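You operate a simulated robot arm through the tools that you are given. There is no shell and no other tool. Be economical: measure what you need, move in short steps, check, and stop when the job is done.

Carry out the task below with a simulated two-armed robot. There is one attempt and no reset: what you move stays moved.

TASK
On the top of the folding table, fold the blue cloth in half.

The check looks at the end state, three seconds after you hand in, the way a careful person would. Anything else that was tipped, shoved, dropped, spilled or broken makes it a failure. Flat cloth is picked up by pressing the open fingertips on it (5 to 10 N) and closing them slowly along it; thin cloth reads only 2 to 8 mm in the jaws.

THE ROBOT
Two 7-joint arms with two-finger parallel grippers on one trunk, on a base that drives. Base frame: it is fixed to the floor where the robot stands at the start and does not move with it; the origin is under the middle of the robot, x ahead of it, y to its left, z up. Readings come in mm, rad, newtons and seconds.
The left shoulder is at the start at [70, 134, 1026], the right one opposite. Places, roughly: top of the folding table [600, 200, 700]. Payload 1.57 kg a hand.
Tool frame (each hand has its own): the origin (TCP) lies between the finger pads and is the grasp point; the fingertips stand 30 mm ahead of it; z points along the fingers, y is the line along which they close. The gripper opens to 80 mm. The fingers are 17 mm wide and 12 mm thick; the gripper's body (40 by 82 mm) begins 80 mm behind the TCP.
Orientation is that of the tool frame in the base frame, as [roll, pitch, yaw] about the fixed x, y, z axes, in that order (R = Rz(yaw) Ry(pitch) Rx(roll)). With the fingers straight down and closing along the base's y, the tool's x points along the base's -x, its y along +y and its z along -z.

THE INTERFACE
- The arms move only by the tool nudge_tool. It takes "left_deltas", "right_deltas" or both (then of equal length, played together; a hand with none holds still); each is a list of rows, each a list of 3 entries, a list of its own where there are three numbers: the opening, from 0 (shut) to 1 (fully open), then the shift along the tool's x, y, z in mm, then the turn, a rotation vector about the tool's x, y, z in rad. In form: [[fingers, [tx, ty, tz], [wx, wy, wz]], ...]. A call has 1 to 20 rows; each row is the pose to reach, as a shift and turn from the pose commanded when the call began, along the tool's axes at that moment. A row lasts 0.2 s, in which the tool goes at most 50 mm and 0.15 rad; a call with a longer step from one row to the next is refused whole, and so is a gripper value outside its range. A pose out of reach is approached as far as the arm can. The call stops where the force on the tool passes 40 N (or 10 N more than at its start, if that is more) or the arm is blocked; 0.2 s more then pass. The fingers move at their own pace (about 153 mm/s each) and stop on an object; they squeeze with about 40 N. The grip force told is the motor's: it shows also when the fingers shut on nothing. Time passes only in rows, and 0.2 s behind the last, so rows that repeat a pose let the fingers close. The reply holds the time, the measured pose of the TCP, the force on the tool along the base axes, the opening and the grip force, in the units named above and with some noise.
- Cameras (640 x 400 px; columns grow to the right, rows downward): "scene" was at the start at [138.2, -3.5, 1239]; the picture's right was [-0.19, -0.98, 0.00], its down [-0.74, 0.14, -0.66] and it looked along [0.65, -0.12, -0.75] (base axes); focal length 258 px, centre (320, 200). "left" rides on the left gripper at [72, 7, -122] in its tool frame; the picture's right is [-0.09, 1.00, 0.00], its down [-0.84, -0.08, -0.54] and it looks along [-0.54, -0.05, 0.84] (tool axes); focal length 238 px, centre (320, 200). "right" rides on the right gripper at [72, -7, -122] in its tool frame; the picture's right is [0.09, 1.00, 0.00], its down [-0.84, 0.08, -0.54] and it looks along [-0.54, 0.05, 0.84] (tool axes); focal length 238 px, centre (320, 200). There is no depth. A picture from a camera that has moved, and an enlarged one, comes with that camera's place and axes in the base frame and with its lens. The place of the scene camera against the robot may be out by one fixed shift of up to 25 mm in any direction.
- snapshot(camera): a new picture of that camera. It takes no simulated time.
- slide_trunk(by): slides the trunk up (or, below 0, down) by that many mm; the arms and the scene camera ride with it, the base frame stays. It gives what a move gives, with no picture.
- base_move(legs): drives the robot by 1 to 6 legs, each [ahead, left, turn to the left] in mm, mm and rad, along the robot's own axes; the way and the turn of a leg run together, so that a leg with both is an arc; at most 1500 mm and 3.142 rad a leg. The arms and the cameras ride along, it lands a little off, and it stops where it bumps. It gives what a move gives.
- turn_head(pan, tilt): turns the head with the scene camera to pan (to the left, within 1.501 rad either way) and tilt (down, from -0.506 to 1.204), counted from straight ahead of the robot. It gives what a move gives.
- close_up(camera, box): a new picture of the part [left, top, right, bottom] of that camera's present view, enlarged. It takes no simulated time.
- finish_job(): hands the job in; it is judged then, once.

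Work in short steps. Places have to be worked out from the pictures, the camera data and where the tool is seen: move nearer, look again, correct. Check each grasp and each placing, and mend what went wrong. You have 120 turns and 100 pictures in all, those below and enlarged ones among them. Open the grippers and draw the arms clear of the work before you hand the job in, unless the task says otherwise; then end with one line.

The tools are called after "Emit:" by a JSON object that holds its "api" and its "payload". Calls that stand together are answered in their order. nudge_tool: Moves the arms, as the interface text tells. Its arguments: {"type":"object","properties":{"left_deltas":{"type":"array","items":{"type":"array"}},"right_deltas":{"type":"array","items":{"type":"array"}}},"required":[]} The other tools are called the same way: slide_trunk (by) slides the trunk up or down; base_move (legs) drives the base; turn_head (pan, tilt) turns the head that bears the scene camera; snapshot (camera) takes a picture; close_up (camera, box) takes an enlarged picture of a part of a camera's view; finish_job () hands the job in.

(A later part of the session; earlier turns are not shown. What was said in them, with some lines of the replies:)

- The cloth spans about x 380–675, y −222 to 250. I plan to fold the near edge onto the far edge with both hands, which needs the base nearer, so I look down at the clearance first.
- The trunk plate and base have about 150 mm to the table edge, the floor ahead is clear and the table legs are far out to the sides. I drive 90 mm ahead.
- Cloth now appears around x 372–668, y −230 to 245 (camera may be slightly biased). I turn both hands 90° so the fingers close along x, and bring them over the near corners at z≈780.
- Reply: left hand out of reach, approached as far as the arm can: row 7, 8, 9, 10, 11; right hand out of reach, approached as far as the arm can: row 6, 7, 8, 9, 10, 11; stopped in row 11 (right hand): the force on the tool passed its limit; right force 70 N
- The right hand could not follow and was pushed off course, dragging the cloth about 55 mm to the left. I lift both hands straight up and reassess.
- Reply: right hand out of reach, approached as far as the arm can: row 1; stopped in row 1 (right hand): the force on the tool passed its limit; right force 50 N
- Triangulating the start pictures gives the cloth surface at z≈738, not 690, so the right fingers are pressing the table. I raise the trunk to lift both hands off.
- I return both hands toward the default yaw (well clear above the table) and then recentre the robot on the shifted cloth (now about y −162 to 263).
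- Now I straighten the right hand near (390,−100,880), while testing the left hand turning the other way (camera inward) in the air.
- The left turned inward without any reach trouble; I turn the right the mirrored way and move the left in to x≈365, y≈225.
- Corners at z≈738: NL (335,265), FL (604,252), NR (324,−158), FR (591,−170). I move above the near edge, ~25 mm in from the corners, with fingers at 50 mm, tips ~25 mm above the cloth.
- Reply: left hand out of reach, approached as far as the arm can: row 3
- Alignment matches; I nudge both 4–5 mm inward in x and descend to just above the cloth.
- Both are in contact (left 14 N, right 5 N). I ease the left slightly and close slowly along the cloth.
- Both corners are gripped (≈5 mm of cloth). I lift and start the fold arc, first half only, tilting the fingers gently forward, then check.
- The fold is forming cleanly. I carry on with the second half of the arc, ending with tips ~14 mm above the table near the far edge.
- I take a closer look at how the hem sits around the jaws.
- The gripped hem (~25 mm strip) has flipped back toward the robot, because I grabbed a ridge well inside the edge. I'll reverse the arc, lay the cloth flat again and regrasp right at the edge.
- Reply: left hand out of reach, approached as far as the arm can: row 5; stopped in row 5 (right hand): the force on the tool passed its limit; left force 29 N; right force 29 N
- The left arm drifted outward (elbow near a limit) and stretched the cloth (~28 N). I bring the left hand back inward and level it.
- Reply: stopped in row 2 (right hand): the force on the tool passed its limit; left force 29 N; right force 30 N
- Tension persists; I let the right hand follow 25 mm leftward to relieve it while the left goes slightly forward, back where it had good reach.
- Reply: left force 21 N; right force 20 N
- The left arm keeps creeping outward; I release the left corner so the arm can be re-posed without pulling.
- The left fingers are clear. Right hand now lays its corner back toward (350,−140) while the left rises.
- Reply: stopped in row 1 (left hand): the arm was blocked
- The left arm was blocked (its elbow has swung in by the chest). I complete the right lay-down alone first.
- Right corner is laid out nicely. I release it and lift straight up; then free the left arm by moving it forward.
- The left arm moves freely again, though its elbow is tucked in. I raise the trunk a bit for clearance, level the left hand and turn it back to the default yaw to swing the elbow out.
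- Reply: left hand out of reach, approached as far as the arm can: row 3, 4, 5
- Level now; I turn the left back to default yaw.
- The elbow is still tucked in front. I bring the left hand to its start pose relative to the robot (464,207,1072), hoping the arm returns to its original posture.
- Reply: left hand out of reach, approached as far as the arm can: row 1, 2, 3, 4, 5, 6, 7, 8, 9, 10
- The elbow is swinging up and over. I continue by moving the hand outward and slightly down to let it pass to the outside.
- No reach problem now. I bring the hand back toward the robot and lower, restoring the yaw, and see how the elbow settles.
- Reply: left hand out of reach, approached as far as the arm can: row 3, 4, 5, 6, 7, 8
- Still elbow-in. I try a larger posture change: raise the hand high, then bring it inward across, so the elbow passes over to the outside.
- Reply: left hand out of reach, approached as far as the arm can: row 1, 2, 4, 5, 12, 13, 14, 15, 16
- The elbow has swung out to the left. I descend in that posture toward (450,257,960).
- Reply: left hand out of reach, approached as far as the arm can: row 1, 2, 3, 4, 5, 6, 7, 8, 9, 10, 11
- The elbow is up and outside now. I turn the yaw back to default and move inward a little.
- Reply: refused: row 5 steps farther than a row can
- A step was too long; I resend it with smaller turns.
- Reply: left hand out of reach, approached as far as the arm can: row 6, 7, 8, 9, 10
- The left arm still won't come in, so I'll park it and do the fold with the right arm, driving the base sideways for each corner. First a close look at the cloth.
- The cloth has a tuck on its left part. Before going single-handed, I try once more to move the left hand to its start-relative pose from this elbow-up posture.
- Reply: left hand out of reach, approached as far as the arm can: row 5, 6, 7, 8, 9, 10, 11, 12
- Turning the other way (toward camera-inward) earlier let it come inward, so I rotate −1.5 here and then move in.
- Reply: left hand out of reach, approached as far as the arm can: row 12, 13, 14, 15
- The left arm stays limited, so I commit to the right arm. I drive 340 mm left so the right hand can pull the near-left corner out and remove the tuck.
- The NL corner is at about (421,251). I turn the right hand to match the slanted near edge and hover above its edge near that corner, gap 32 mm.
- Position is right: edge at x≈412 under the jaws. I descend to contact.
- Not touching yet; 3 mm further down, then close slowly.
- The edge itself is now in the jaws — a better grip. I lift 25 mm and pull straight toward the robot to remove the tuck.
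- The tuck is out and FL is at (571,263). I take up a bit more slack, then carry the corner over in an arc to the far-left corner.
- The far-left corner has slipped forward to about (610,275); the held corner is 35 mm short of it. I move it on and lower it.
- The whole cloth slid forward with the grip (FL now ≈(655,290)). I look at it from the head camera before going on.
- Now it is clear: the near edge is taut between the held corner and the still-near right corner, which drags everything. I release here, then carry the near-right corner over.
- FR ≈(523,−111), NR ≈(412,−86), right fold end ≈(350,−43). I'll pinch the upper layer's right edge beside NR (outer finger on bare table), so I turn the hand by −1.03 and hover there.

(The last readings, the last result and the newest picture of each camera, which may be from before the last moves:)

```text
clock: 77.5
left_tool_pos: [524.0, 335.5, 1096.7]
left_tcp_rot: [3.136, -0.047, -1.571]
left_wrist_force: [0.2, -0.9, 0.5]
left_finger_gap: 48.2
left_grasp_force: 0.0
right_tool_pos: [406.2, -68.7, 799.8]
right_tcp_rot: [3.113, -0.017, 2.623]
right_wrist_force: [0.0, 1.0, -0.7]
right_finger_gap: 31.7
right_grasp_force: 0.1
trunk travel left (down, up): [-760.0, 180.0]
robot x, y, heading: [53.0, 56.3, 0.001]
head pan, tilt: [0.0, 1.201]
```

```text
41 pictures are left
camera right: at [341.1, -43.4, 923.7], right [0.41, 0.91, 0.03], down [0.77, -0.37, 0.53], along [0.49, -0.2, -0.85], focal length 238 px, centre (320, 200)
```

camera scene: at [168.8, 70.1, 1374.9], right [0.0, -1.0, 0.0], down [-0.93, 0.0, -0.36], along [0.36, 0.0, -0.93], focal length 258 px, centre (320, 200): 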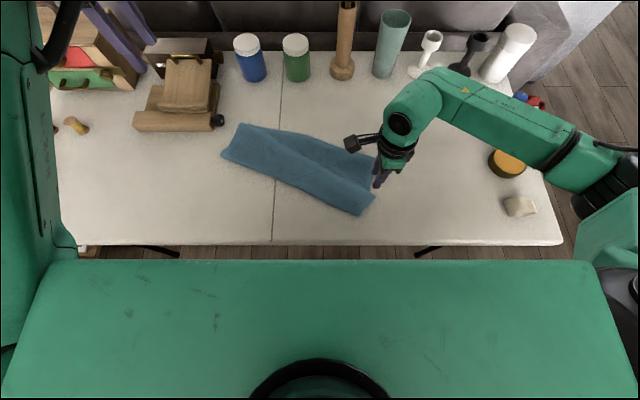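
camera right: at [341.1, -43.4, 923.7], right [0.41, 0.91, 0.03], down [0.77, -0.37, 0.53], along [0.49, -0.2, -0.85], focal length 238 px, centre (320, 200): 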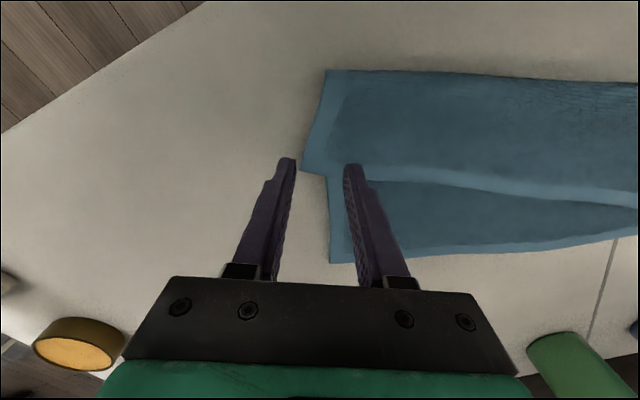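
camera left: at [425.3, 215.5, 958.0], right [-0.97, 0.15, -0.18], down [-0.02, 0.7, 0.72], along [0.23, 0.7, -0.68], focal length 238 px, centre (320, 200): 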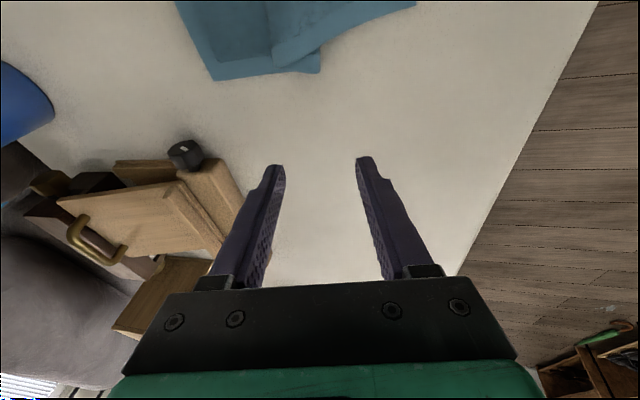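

Geometry confirmed. I descend to contact and close slowly.

Emit:
{"api": "nudge_tool", "payload": {"right_deltas": [[0.4, [0, 0, 10], [0, 0, 0]], [0.4, [0, 0, 20], [0, 0, 0]], [0.4, [0, 0, 25], [0, 0, 0]], [0.4, [0, 0, 26], [0, 0, 0]], [0.36, [0, 0, 26], [0, 0, 0]], [0.32, [0, 0, 26], [0, 0, 0]], [0.28, [0, 0, 26], [0, 0, 0]], [0.24, [0, 0, 26], [0, 0, 0]], [0.2, [0, 0, 26], [0, 0, 0]], [0.16, [0, 0, 26], [0, 0, 0]], [0.12, [0, 0, 26], [0, 0, 0]], [0.08, [0, 0, 26], [0, 0, 0]], [0.04, [0, 0, 26], [0, 0, 0]], [0, [0, 0, 26], [0, 0, 0]], [0, [0, 0, 26], [0, 0, 0]]]}}

Emit:
{"api": "close_up", "payload": {"camera": "right", "box": [220, 60, 460, 260]}}

```text
clock: 80.7
left_tool_pos: [521.9, 335.8, 1097.5]
left_tcp_rot: [3.141, -0.045, -1.57]
left_wrist_force: [-0.2, -1.1, -0.5]
left_finger_gap: 48.0
left_grasp_force: 0.1
right_tool_pos: [406.8, -66.0, 774.3]
right_tcp_rot: [3.112, -0.013, 2.621]
right_wrist_force: [2.9, 2.6, 16.9]
right_finger_gap: 5.3
right_grasp_force: 25.4
trunk travel left (down, up): [-760.0, 180.0]
robot x, y, heading: [53.5, 58.4, -0.003]
head pan, tilt: [0.0, 1.201]
```

```text
2.00 times, centred on (340, 160) of right
camera zoom: at [340.3, -41.3, 898.7], right [0.42, 0.91, 0.03], down [0.76, -0.37, 0.53], along [0.49, -0.2, -0.85], focal length 477 px, centre (280, 280)
```

zoom: 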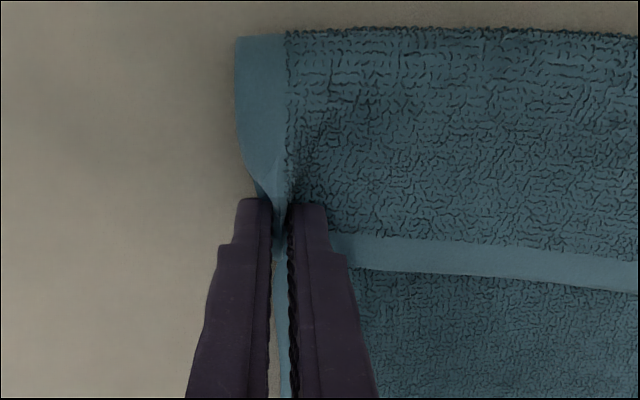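

Gripped (5.3 mm). I lift 30 mm and check that only the upper layer comes.

Emit:
{"api": "nudge_tool", "payload": {"right_deltas": [[0, [0, 0, -10], [0, 0, 0]], [0, [-5, 2, -20], [0, 0, 0]], [0, [-10, 3, -32], [0, 0, 0]], [0, [-10, 3, -32], [0, 0, 0]]]}}

Emit:
{"api": "snapshot", "payload": {"camera": "right"}}

```text
clock: 81.7
left_tool_pos: [523.7, 334.7, 1097.4]
left_tcp_rot: [3.136, -0.048, -1.569]
left_wrist_force: [-0.2, 0.2, 0.1]
left_finger_gap: 48.0
left_grasp_force: 0.1
right_tool_pos: [416.1, -71.4, 806.3]
right_tcp_rot: [3.114, -0.017, 2.622]
right_wrist_force: [1.0, 0.2, -0.2]
right_finger_gap: 4.0
right_grasp_force: 24.5
trunk travel left (down, up): [-760.0, 180.0]
robot x, y, heading: [51.3, 58.9, -0.001]
head pan, tilt: [0.0, 1.201]
```

```text
39 pictures are left
camera right: at [350.9, -45.4, 929.9], right [0.42, 0.91, 0.03], down [0.77, -0.37, 0.53], along [0.49, -0.2, -0.85], focal length 238 px, centre (320, 200)
```

right: 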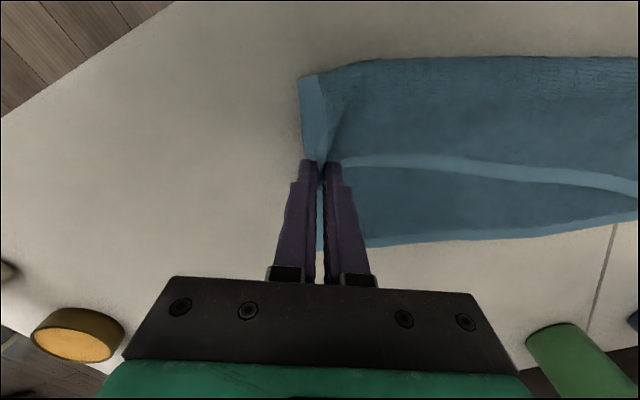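

Only the upper layer lifted. I carry NR over to FR in a low arc.

Emit:
{"api": "nudge_tool", "payload": {"right_deltas": [[0, [-8, 3, -10], [0, 0, 0]], [0, [-20, 6, -22], [0, 0, 0]], [0, [-34, 11, -30], [0, 0, 0]], [0, [-48, 15, -32], [0, 0, 0]], [0, [-62, 20, -28], [0, 0, 0]], [0, [-76, 24, -18], [0, 0, 0]], [0, [-88, 28, -4], [0, 0, 0]], [0, [-97, 31, 10], [0, 0, 0]], [0, [-102, 32, 22], [0, 0, 0]], [0, [-102, 32, 24], [0, 0, 0]]]}}

Emit:
{"api": "snapshot", "payload": {"camera": "right"}}

Emit:
{"api": "close_up", "payload": {"camera": "scene", "box": [200, 90, 440, 240]}}

```text
clock: 83.9
left_tool_pos: [522.9, 334.4, 1095.7]
left_tcp_rot: [3.139, -0.048, -1.568]
left_wrist_force: [0.1, 0.2, -0.2]
left_finger_gap: 48.2
left_grasp_force: 0.1
right_tool_pos: [520.3, -93.4, 782.4]
right_tcp_rot: [3.113, -0.017, 2.623]
right_wrist_force: [0.5, -0.3, -0.3]
right_finger_gap: 4.1
right_grasp_force: 24.8
trunk travel left (down, up): [-760.0, 180.0]
robot x, y, heading: [51.0, 54.9, -0.001]
head pan, tilt: [0.0, 1.201]
```

```text
38 pictures are left
camera right: at [455.3, -68.1, 905.0], right [0.42, 0.91, 0.03], down [0.76, -0.37, 0.53], along [0.49, -0.2, -0.85], focal length 238 px, centre (320, 200)
```

right: 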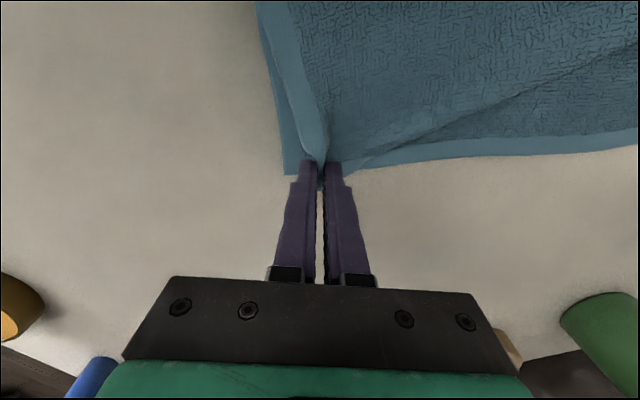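

```text
2.67 times, centred on (320, 165) of scene
camera zoom: at [168.4, 69.0, 1374.9], right [0.0, -1.0, 0.0], down [-0.93, 0.0, -0.36], along [0.36, 0.0, -0.93], focal length 689 px, centre (320, 293)
```

zoom: 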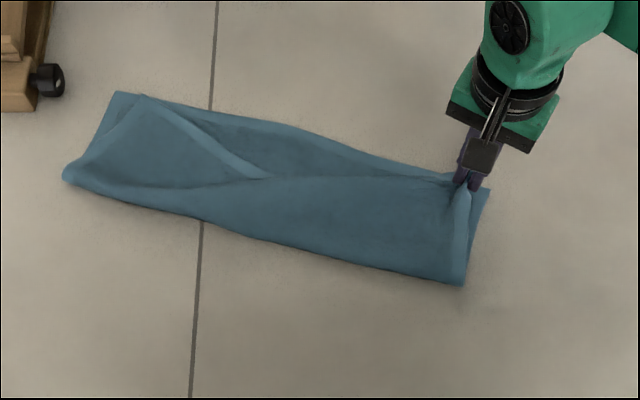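

Right side is nearly aligned: FR ≈(519,−122), the held corner ~12 mm inside. I shift it outward 13 mm, lower, release and lift.

Emit:
{"api": "nudge_tool", "payload": {"right_deltas": [[0, [0, -7, 0], [0, 0, 0]], [0, [0, -14, 0], [0, 0, 0]], [0, [0, -14, 5], [0, 0, 0]], [0.06, [0, -14, 5], [0, 0, 0]], [0.12, [0, -14, 5], [0, 0, 0]], [0.2, [0, -14, 5], [0, 0, 0]], [0.25, [0, -14, -5], [0, 0, 0]], [0.25, [0, -14, -35], [0, 0, 0]], [0.25, [0, -14, -70], [0, 0, 0]], [0.25, [40, -14, -90], [0, 0, 0]], [0.25, [80, -14, -100], [0, 0, 0]]]}}

Emit:
{"api": "close_up", "payload": {"camera": "scene", "box": [200, 90, 440, 240]}}

Emit:
{"api": "snapshot", "payload": {"camera": "right"}}

```text
clock: 86.3
left_tool_pos: [522.1, 336.5, 1097.9]
left_tcp_rot: [3.141, -0.046, -1.567]
left_wrist_force: [-0.2, -0.4, -0.8]
left_finger_gap: 48.0
left_grasp_force: 0.1
right_tool_pos: [443.0, -69.3, 882.0]
right_tcp_rot: [3.113, -0.017, 2.62]
right_wrist_force: [1.3, -1.4, -0.1]
right_finger_gap: 19.9
right_grasp_force: 0.1
trunk travel left (down, up): [-760.0, 180.0]
robot x, y, heading: [51.8, 58.6, -0.002]
head pan, tilt: [0.0, 1.201]
```

```text
2.67 times, centred on (320, 165) of scene
camera zoom: at [167.6, 69.5, 1375.0], right [0.0, -1.0, 0.0], down [-0.93, 0.0, -0.36], along [0.36, 0.0, -0.93], focal length 689 px, centre (320, 293)
```

zoom: 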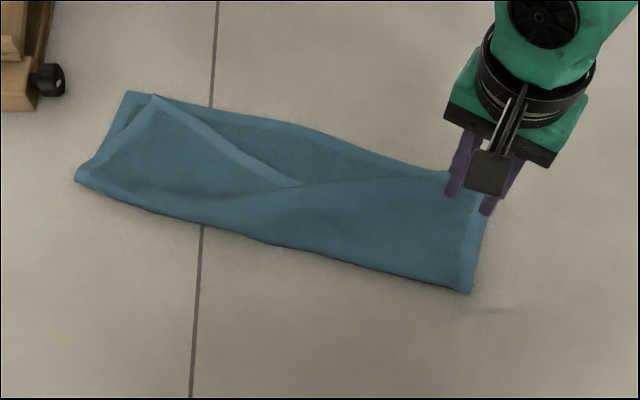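

```text
35 pictures are left
camera right: at [378.2, -43.9, 1006.4], right [0.42, 0.91, 0.03], down [0.76, -0.37, 0.53], along [0.49, -0.2, -0.85], focal length 238 px, centre (320, 200)
```

right: 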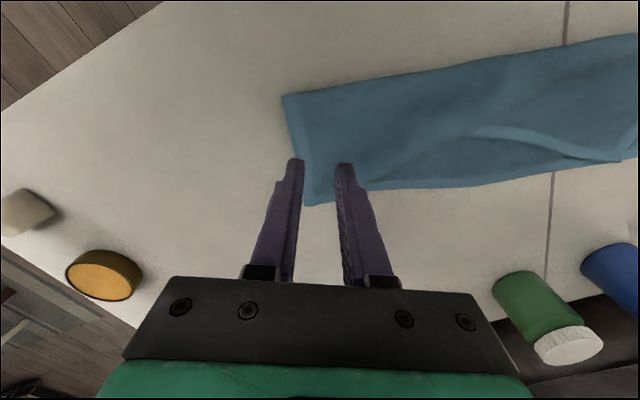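

The right end is well aligned. Upper NL sits ~28 mm inside FL with a sag in the middle, so pulling NL outward/forward will fix both. I drive left again for that corner.

Emit:
{"api": "base_move", "payload": {"legs": [[0, 310, 0]]}}

Emit:
{"api": "snapshot", "payload": {"camera": "right"}}

Emit:
{"api": "close_up", "payload": {"camera": "scene", "box": [300, 80, 540, 230]}}

```text
clock: 88.4
left_tool_pos: [520.9, 645.4, 1096.6]
left_tcp_rot: [3.14, -0.046, -1.568]
left_wrist_force: [-0.3, -0.1, -0.1]
left_finger_gap: 47.9
left_grasp_force: 0.0
right_tool_pos: [443.2, 242.0, 881.1]
right_tcp_rot: [3.112, -0.018, 2.618]
right_wrist_force: [-0.7, 0.7, -0.4]
right_finger_gap: 19.9
right_grasp_force: 0.1
trunk travel left (down, up): [-760.0, 180.0]
robot x, y, heading: [50.1, 370.6, -0.0]
head pan, tilt: [0.0, 1.201]
```

```text
34 pictures are left
camera right: at [379.2, 266.7, 1005.6], right [0.42, 0.91, 0.03], down [0.76, -0.37, 0.53], along [0.49, -0.2, -0.85], focal length 238 px, centre (320, 200)
```

right: 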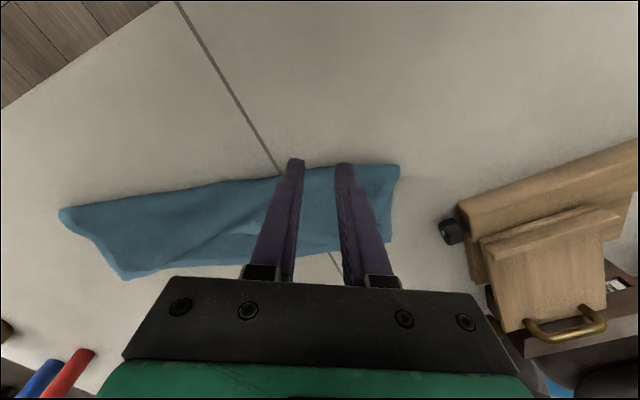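

```text
2.67 times, centred on (420, 155) of scene
camera zoom: at [168.7, 379.9, 1374.9], right [0.0, -1.0, 0.0], down [-0.93, 0.0, -0.36], along [0.36, 0.0, -0.93], focal length 689 px, centre (53, 320)
```

zoom: 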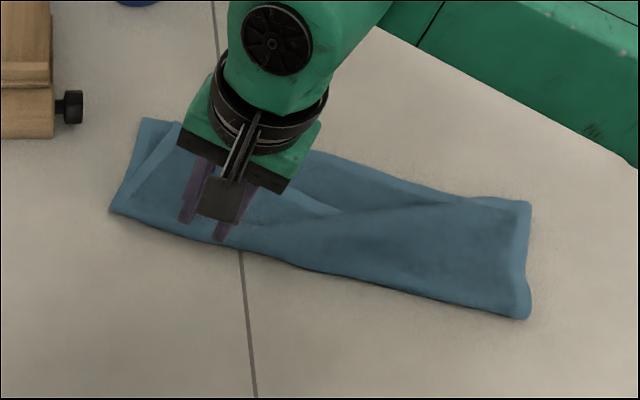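

NL ≈(634,232), FL ≈(644,270). I hover the right hand near NL with the fingers both on the upper layer (closing along the near edge).

Emit:
{"api": "nudge_tool", "payload": {"right_deltas": [[0.35, [-30, 13, 0], [0, 0, 0]], [0.35, [-60, 26, 10], [0, 0, 0]], [0.35, [-90, 39, 25], [0, 0, 0]], [0.35, [-120, 52, 45], [0, 0, 0]], [0.35, [-145, 64, 65], [0, 0, 0]], [0.35, [-154, 68, 81], [0, 0, 0]], [0.35, [-154, 68, 81], [0, 0, 0]]]}}

Emit:
{"api": "snapshot", "payload": {"camera": "right"}}

```text
clock: 90.0
left_tool_pos: [522.0, 647.4, 1096.7]
left_tcp_rot: [3.138, -0.047, -1.568]
left_wrist_force: [1.0, -0.8, 0.2]
left_finger_gap: 48.0
left_grasp_force: 0.0
right_tool_pos: [612.7, 228.2, 800.8]
right_tcp_rot: [3.113, -0.017, 2.621]
right_wrist_force: [-0.5, 0.3, -0.5]
right_finger_gap: 28.4
right_grasp_force: 0.1
trunk travel left (down, up): [-760.0, 180.0]
robot x, y, heading: [48.7, 372.7, 0.003]
head pan, tilt: [0.0, 1.201]
```

```text
32 pictures are left
camera right: at [546.9, 252.2, 924.4], right [0.42, 0.91, 0.03], down [0.76, -0.37, 0.53], along [0.49, -0.2, -0.85], focal length 238 px, centre (320, 200)
```

right: 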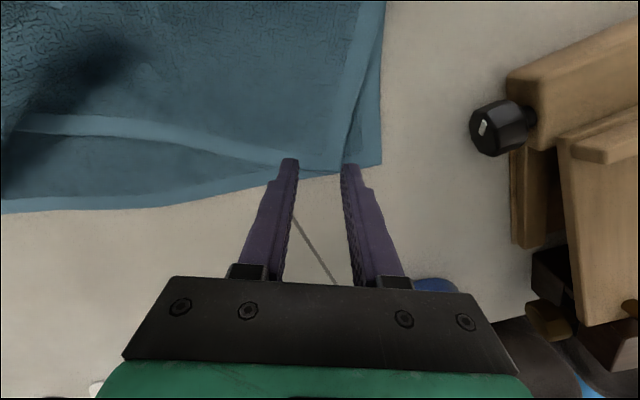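

Alignment confirmed (NL (633,236), FL (645,270)). I descend to contact and close slowly.

Emit:
{"api": "nudge_tool", "payload": {"right_deltas": [[0.35, [0, 0, 10], [0, 0, 0]], [0.35, [0, 0, 18], [0, 0, 0]], [0.35, [0, 0, 22], [0, 0, 0]], [0.35, [0, 0, 24], [0, 0, 0]], [0.31, [0, 0, 24], [0, 0, 0]], [0.28, [0, 0, 24], [0, 0, 0]], [0.24, [0, 0, 24], [0, 0, 0]], [0.2, [0, 0, 24], [0, 0, 0]], [0.16, [0, 0, 24], [0, 0, 0]], [0.12, [0, 0, 24], [0, 0, 0]], [0.08, [0, 0, 24], [0, 0, 0]], [0.04, [0, 0, 24], [0, 0, 0]], [0, [0, 0, 24], [0, 0, 0]], [0, [0, 0, 24], [0, 0, 0]]]}}

Emit:
{"api": "nudge_tool", "payload": {"right_deltas": [[0, [0, 0, -7], [0, 0, 0]], [0, [0, 0, -15], [0, 0, 0]], [0, [0, 0, -25], [0, 0, 0]]]}}

Emit:
{"api": "close_up", "payload": {"camera": "right", "box": [160, 20, 480, 220]}}

```text
clock: 93.0
left_tool_pos: [522.4, 646.6, 1097.6]
left_tcp_rot: [3.139, -0.047, -1.57]
left_wrist_force: [-0.4, 0.4, 0.3]
left_finger_gap: 47.9
left_grasp_force: 0.1
right_tool_pos: [611.3, 228.0, 777.5]
right_tcp_rot: [3.113, -0.017, 2.62]
right_wrist_force: [0.4, -1.0, 3.1]
right_finger_gap: 3.8
right_grasp_force: 24.8
trunk travel left (down, up): [-760.0, 180.0]
robot x, y, heading: [50.2, 370.9, -0.001]
head pan, tilt: [0.0, 1.201]
```

```text
clock: 93.8
left_tool_pos: [522.8, 647.1, 1097.2]
left_tcp_rot: [3.138, -0.047, -1.569]
left_wrist_force: [0.5, -0.6, -0.3]
left_finger_gap: 47.9
left_grasp_force: 0.1
right_tool_pos: [610.8, 229.0, 800.8]
right_tcp_rot: [3.113, -0.017, 2.619]
right_wrist_force: [0.1, -0.2, 0.1]
right_finger_gap: 3.9
right_grasp_force: 25.2
trunk travel left (down, up): [-760.0, 180.0]
robot x, y, heading: [54.5, 367.9, 0.002]
head pan, tilt: [0.0, 1.201]
```

```text
2.00 times, centred on (320, 120) of right
camera zoom: at [546.1, 253.2, 924.7], right [0.42, 0.91, 0.03], down [0.77, -0.37, 0.53], along [0.49, -0.2, -0.85], focal length 477 px, centre (320, 360)
```

zoom: 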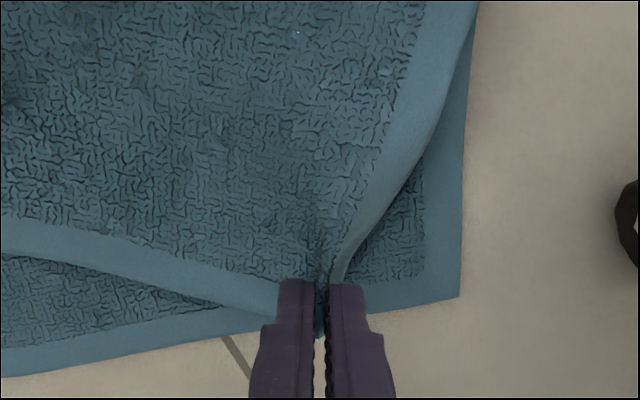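

Only the upper layer is held. I move it outward/forward to FL with slight overshoot, then look.

Emit:
{"api": "nudge_tool", "payload": {"right_deltas": [[0, [2, 8, -5], [0, 0, 0]], [0, [4, 18, -5], [0, 0, 0]], [0, [6, 28, 0], [0, 0, 0]], [0, [8, 36, 5], [0, 0, 0]], [0, [9, 41, 15], [0, 0, 0]], [0, [9, 41, 17], [0, 0, 0]]]}}

Emit:
{"api": "snapshot", "payload": {"camera": "right"}}

Emit:
{"api": "close_up", "payload": {"camera": "scene", "box": [300, 80, 540, 230]}}

```text
clock: 95.2
left_tool_pos: [522.4, 646.2, 1096.4]
left_tcp_rot: [3.138, -0.048, -1.57]
left_wrist_force: [-0.1, 1.0, -0.8]
left_finger_gap: 48.1
left_grasp_force: 0.1
right_tool_pos: [618.2, 265.2, 793.2]
right_tcp_rot: [3.113, -0.017, 2.621]
right_wrist_force: [-0.5, -0.3, -0.3]
right_finger_gap: 3.3
right_grasp_force: 24.2
right hand out of reach, approached as far as the arm can: row 5, 6
trunk travel left (down, up): [-760.0, 180.0]
robot x, y, heading: [50.5, 369.8, -0.004]
head pan, tilt: [0.0, 1.201]
```

```text
30 pictures are left
camera right: at [554.1, 290.2, 915.9], right [0.42, 0.91, 0.03], down [0.76, -0.37, 0.53], along [0.49, -0.2, -0.85], focal length 238 px, centre (320, 200)
```

right: 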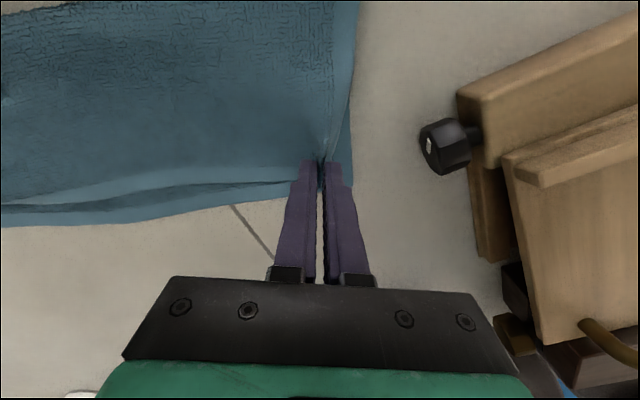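

```text
2.67 times, centred on (420, 155) of scene
camera zoom: at [169.0, 380.8, 1374.9], right [0.0, -1.0, 0.0], down [-0.93, 0.0, -0.36], along [0.36, 0.0, -0.93], focal length 689 px, centre (53, 320)
```

zoom: 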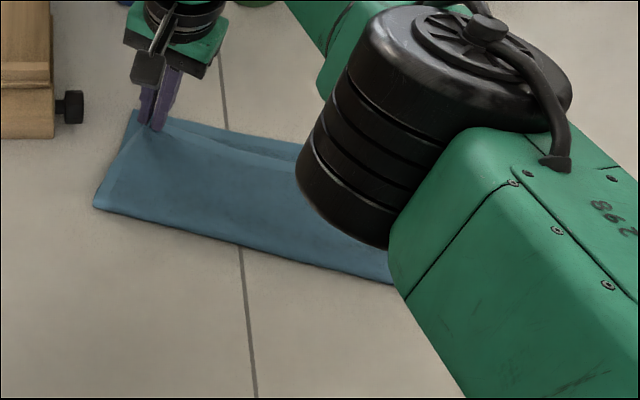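

The fold is nearly matched: ~10 mm short in x. To avoid arm-reach trouble I use the base (+10 mm ahead) and lower with the trunk (−14 mm).

Emit:
{"api": "base_move", "payload": {"legs": [[11, 0, 0]]}}

Emit:
{"api": "slide_trunk", "payload": {"by": -13}}

Emit:
{"api": "close_up", "payload": {"camera": "right", "box": [160, 20, 480, 220]}}

```text
clock: 95.9
left_tool_pos: [530.3, 646.1, 1098.1]
left_tcp_rot: [3.138, -0.046, -1.569]
left_wrist_force: [-0.7, 0.6, -0.1]
left_finger_gap: 47.9
left_grasp_force: 0.0
right_tool_pos: [627.6, 264.2, 794.4]
right_tcp_rot: [3.113, -0.018, 2.621]
right_wrist_force: [-0.4, -0.2, 0.6]
right_finger_gap: 4.0
right_grasp_force: 25.0
trunk travel left (down, up): [-760.0, 180.0]
robot x, y, heading: [63.2, 372.2, -0.002]
head pan, tilt: [0.0, 1.201]
```

```text
clock: 96.5
left_tool_pos: [532.8, 647.9, 1083.4]
left_tcp_rot: [3.136, -0.048, -1.569]
left_wrist_force: [-0.3, -0.3, 0.0]
left_finger_gap: 48.1
left_grasp_force: 0.2
right_tool_pos: [629.6, 265.0, 780.2]
right_tcp_rot: [3.113, -0.017, 2.618]
right_wrist_force: [0.7, 0.3, 1.1]
right_finger_gap: 3.7
right_grasp_force: 24.6
trunk travel left (down, up): [-747.0, 193.0]
robot x, y, heading: [59.3, 374.1, -0.002]
head pan, tilt: [0.0, 1.201]
```

```text
2.00 times, centred on (320, 120) of right
camera zoom: at [564.4, 290.4, 903.4], right [0.42, 0.91, 0.03], down [0.76, -0.37, 0.53], along [0.49, -0.2, -0.85], focal length 477 px, centre (320, 360)
```

zoom: 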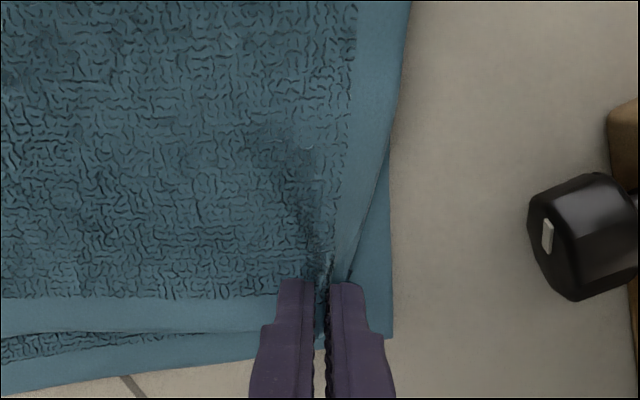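

Very good match; releasing now and lifting with the trunk.

Emit:
{"api": "nudge_tool", "payload": {"right_deltas": [[0.06, [0, 0, 0], [0, 0, 0]], [0.12, [0, 0, 0], [0, 0, 0]], [0.2, [0, 0, 0], [0, 0, 0]], [0.25, [0, 0, 0], [0, 0, 0]], [0.25, [0, 0, 0], [0, 0, 0]]]}}

Emit:
{"api": "slide_trunk", "payload": {"by": 100}}

Emit:
{"api": "snapshot", "payload": {"camera": "right"}}

Emit:
{"api": "snapshot", "payload": {"camera": "scene"}}

```text
clock: 97.7
left_tool_pos: [533.9, 648.5, 1083.7]
left_tcp_rot: [3.137, -0.048, -1.568]
left_wrist_force: [0.3, 0.4, 0.0]
left_finger_gap: 47.9
left_grasp_force: 0.0
right_tool_pos: [628.8, 265.7, 779.3]
right_tcp_rot: [3.113, -0.017, 2.62]
right_wrist_force: [-0.3, -0.3, 1.3]
right_finger_gap: 19.5
right_grasp_force: 0.2
trunk travel left (down, up): [-747.0, 193.0]
robot x, y, heading: [61.0, 369.6, -0.001]
head pan, tilt: [0.0, 1.201]
```

```text
clock: 99.1
left_tool_pos: [533.3, 647.7, 1183.5]
left_tcp_rot: [3.137, -0.048, -1.568]
left_wrist_force: [-0.8, 0.1, -0.6]
left_finger_gap: 47.8
left_grasp_force: 0.0
right_tool_pos: [629.7, 265.6, 878.2]
right_tcp_rot: [3.114, -0.019, 2.621]
right_wrist_force: [0.0, 0.3, -0.1]
right_finger_gap: 20.1
right_grasp_force: 0.0
trunk travel left (down, up): [-847.0, 93.0]
robot x, y, heading: [60.2, 370.6, -0.001]
head pan, tilt: [0.0, 1.201]
```

```text
27 pictures are left
camera right: at [565.0, 290.5, 1002.9], right [0.42, 0.91, 0.03], down [0.76, -0.37, 0.53], along [0.49, -0.2, -0.85], focal length 238 px, centre (320, 200)
```

right: 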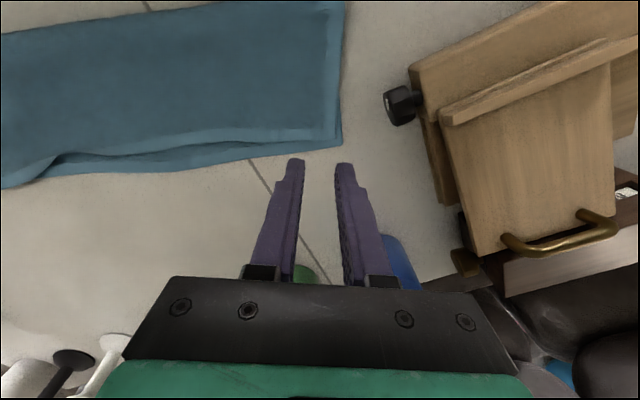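

```text
26 pictures are left
camera scene: at [179.8, 381.3, 1461.9], right [0.0, -1.0, 0.0], down [-0.93, 0.0, -0.36], along [0.36, 0.0, -0.93], focal length 258 px, centre (320, 200)
```

scene: 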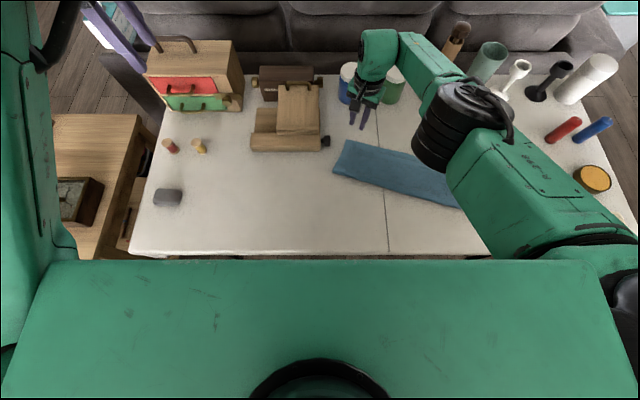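

Left end now matches. I back the robot away to clear the arms and see the whole cloth.

Emit:
{"api": "base_move", "payload": {"legs": [[-220, 0, 0], [0, -280, 0]]}}

Emit:
{"api": "turn_head", "payload": {"pan": 0.0, "tilt": 0.95}}

Emit:
{"api": "snapshot", "payload": {"camera": "scene"}}

```text
clock: 102.3
left_tool_pos: [313.8, 372.6, 1183.7]
left_tcp_rot: [3.138, -0.049, -1.566]
left_wrist_force: [-0.3, -0.2, 0.2]
left_finger_gap: 48.0
left_grasp_force: 0.0
right_tool_pos: [410.5, -9.9, 879.8]
right_tcp_rot: [3.115, -0.018, 2.623]
right_wrist_force: [-0.3, 0.0, 0.0]
right_finger_gap: 20.1
right_grasp_force: 0.1
trunk travel left (down, up): [-847.0, 93.0]
robot x, y, heading: [-157.2, 91.5, 0.006]
head pan, tilt: [0.0, 1.201]
```

```text
clock: 103.1
left_tool_pos: [311.8, 369.3, 1184.0]
left_tcp_rot: [3.139, -0.047, -1.566]
left_wrist_force: [0.5, -0.4, -0.1]
left_finger_gap: 47.8
left_grasp_force: 0.1
right_tool_pos: [410.5, -11.8, 880.4]
right_tcp_rot: [3.114, -0.017, 2.623]
right_wrist_force: [0.2, 0.9, 0.5]
right_finger_gap: 19.9
right_grasp_force: 0.1
trunk travel left (down, up): [-847.0, 93.0]
robot x, y, heading: [-154.9, 93.2, -0.0]
head pan, tilt: [0.0, 0.949]
```

```text
25 pictures are left
camera scene: at [-23.3, 102.9, 1478.0], right [0.0, -1.0, 0.0], down [-0.81, 0.0, -0.58], along [0.58, 0.0, -0.81], focal length 258 px, centre (320, 200)
```

scene: 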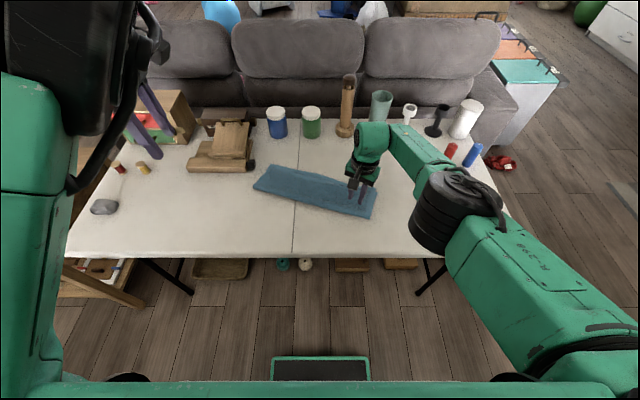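

Everything stands as before. I zoom in on the cloth from both cameras.

Emit:
{"api": "close_up", "payload": {"camera": "scene", "box": [235, 145, 395, 235]}}

Emit:
{"api": "snapshot", "payload": {"camera": "right"}}

```text
4.00 times, centred on (315, 190) of scene
camera zoom: at [-23.3, 102.9, 1478.0], right [0.0, -1.0, 0.0], down [-0.81, 0.0, -0.58], along [0.58, 0.0, -0.81], focal length 1034 px, centre (340, 240)
```

zoom: 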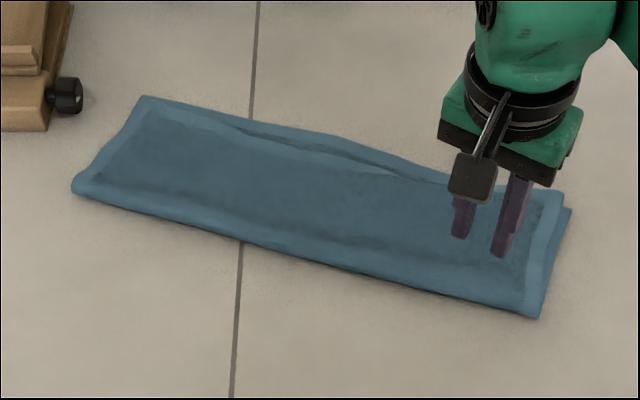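

```text
23 pictures are left
camera right: at [345.3, 13.2, 1003.0], right [0.41, 0.91, 0.03], down [0.77, -0.37, 0.53], along [0.49, -0.2, -0.85], focal length 238 px, centre (320, 200)
```

right: 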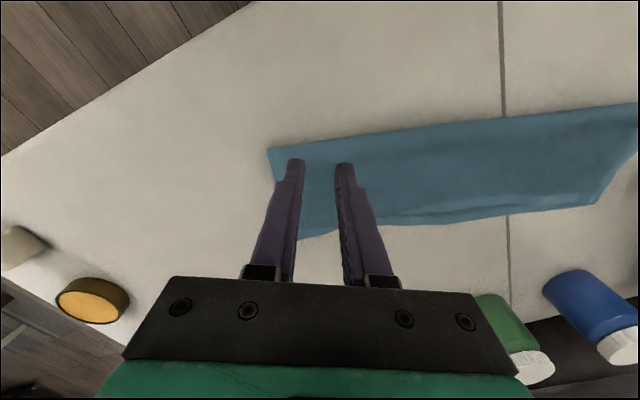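

The cloth is neatly folded in half. I open the grippers, raise the trunk and back off a little more to be clear.

Emit:
{"api": "nudge_tool", "payload": {"left_deltas": [[1, [0, 0, 0], [0, 0, 0]], [1, [0, 0, 0], [0, 0, 0]]], "right_deltas": [[1, [0, 0, 0], [0, 0, 0]], [1, [0, 0, 0], [0, 0, 0]]]}}

Emit:
{"api": "slide_trunk", "payload": {"by": 80}}

Emit:
{"api": "base_move", "payload": {"legs": [[-170, 0, 0]]}}

Emit:
{"api": "snapshot", "payload": {"camera": "scene"}}

```text
clock: 103.7
left_tool_pos: [312.4, 370.6, 1184.6]
left_tcp_rot: [3.137, -0.047, -1.567]
left_wrist_force: [0.4, -0.2, 0.1]
left_finger_gap: 80.0
left_grasp_force: 0.0
right_tool_pos: [409.7, -10.8, 879.8]
right_tcp_rot: [3.113, -0.016, 2.624]
right_wrist_force: [0.1, 0.1, -0.6]
right_finger_gap: 80.1
right_grasp_force: 0.1
trunk travel left (down, up): [-847.0, 93.0]
robot x, y, heading: [-159.5, 93.6, -0.001]
head pan, tilt: [0.0, 0.949]
```

```text
clock: 104.8
left_tool_pos: [313.3, 370.0, 1263.6]
left_tcp_rot: [3.138, -0.048, -1.564]
left_wrist_force: [-0.4, -0.1, -0.2]
left_finger_gap: 80.2
left_grasp_force: 0.0
right_tool_pos: [410.9, -11.7, 958.5]
right_tcp_rot: [3.114, -0.017, 2.624]
right_wrist_force: [0.2, -0.6, 0.0]
right_finger_gap: 79.8
right_grasp_force: 0.1
trunk travel left (down, up): [-927.0, 13.0]
robot x, y, heading: [-156.1, 92.5, -0.005]
head pan, tilt: [0.0, 0.949]
```

```text
clock: 106.3
left_tool_pos: [146.9, 370.7, 1262.6]
left_tcp_rot: [3.135, -0.047, -1.565]
left_wrist_force: [1.2, 0.4, 0.0]
left_finger_gap: 79.7
left_grasp_force: 0.1
right_tool_pos: [242.6, -11.9, 958.2]
right_tcp_rot: [3.115, -0.022, 2.622]
right_wrist_force: [-0.3, -0.7, 0.1]
right_finger_gap: 80.2
right_grasp_force: 0.2
trunk travel left (down, up): [-927.0, 13.0]
robot x, y, heading: [-331.2, 93.5, 0.004]
head pan, tilt: [0.0, 0.949]
```

```text
22 pictures are left
camera scene: at [-188.7, 103.4, 1557.6], right [0.0, -1.0, 0.0], down [-0.82, 0.0, -0.58], along [0.58, 0.0, -0.82], focal length 258 px, centre (320, 200)
```

scene: 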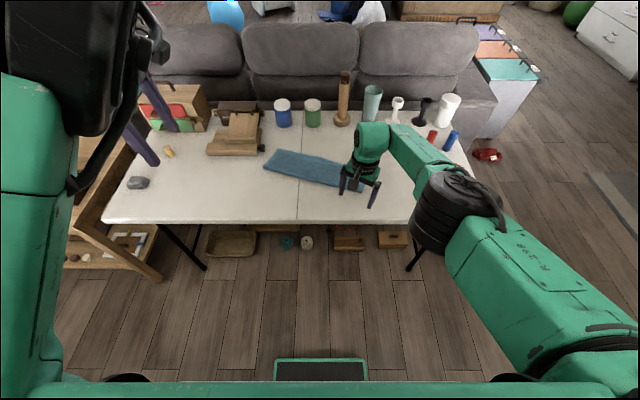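

The cloth lies folded in half on the table, nothing else was disturbed, and the arms are clear with the grippers open; I hand in.

Emit:
{"api": "finish_job", "payload": {}}

```text
The job is handed in.
```

The blue cloth is folded in half on the folding table, its edges nearly aligned and lying about 15° off its starting angle; nothing else in the pictures looks moved, both grippers are open, and the arms are clear of the table.
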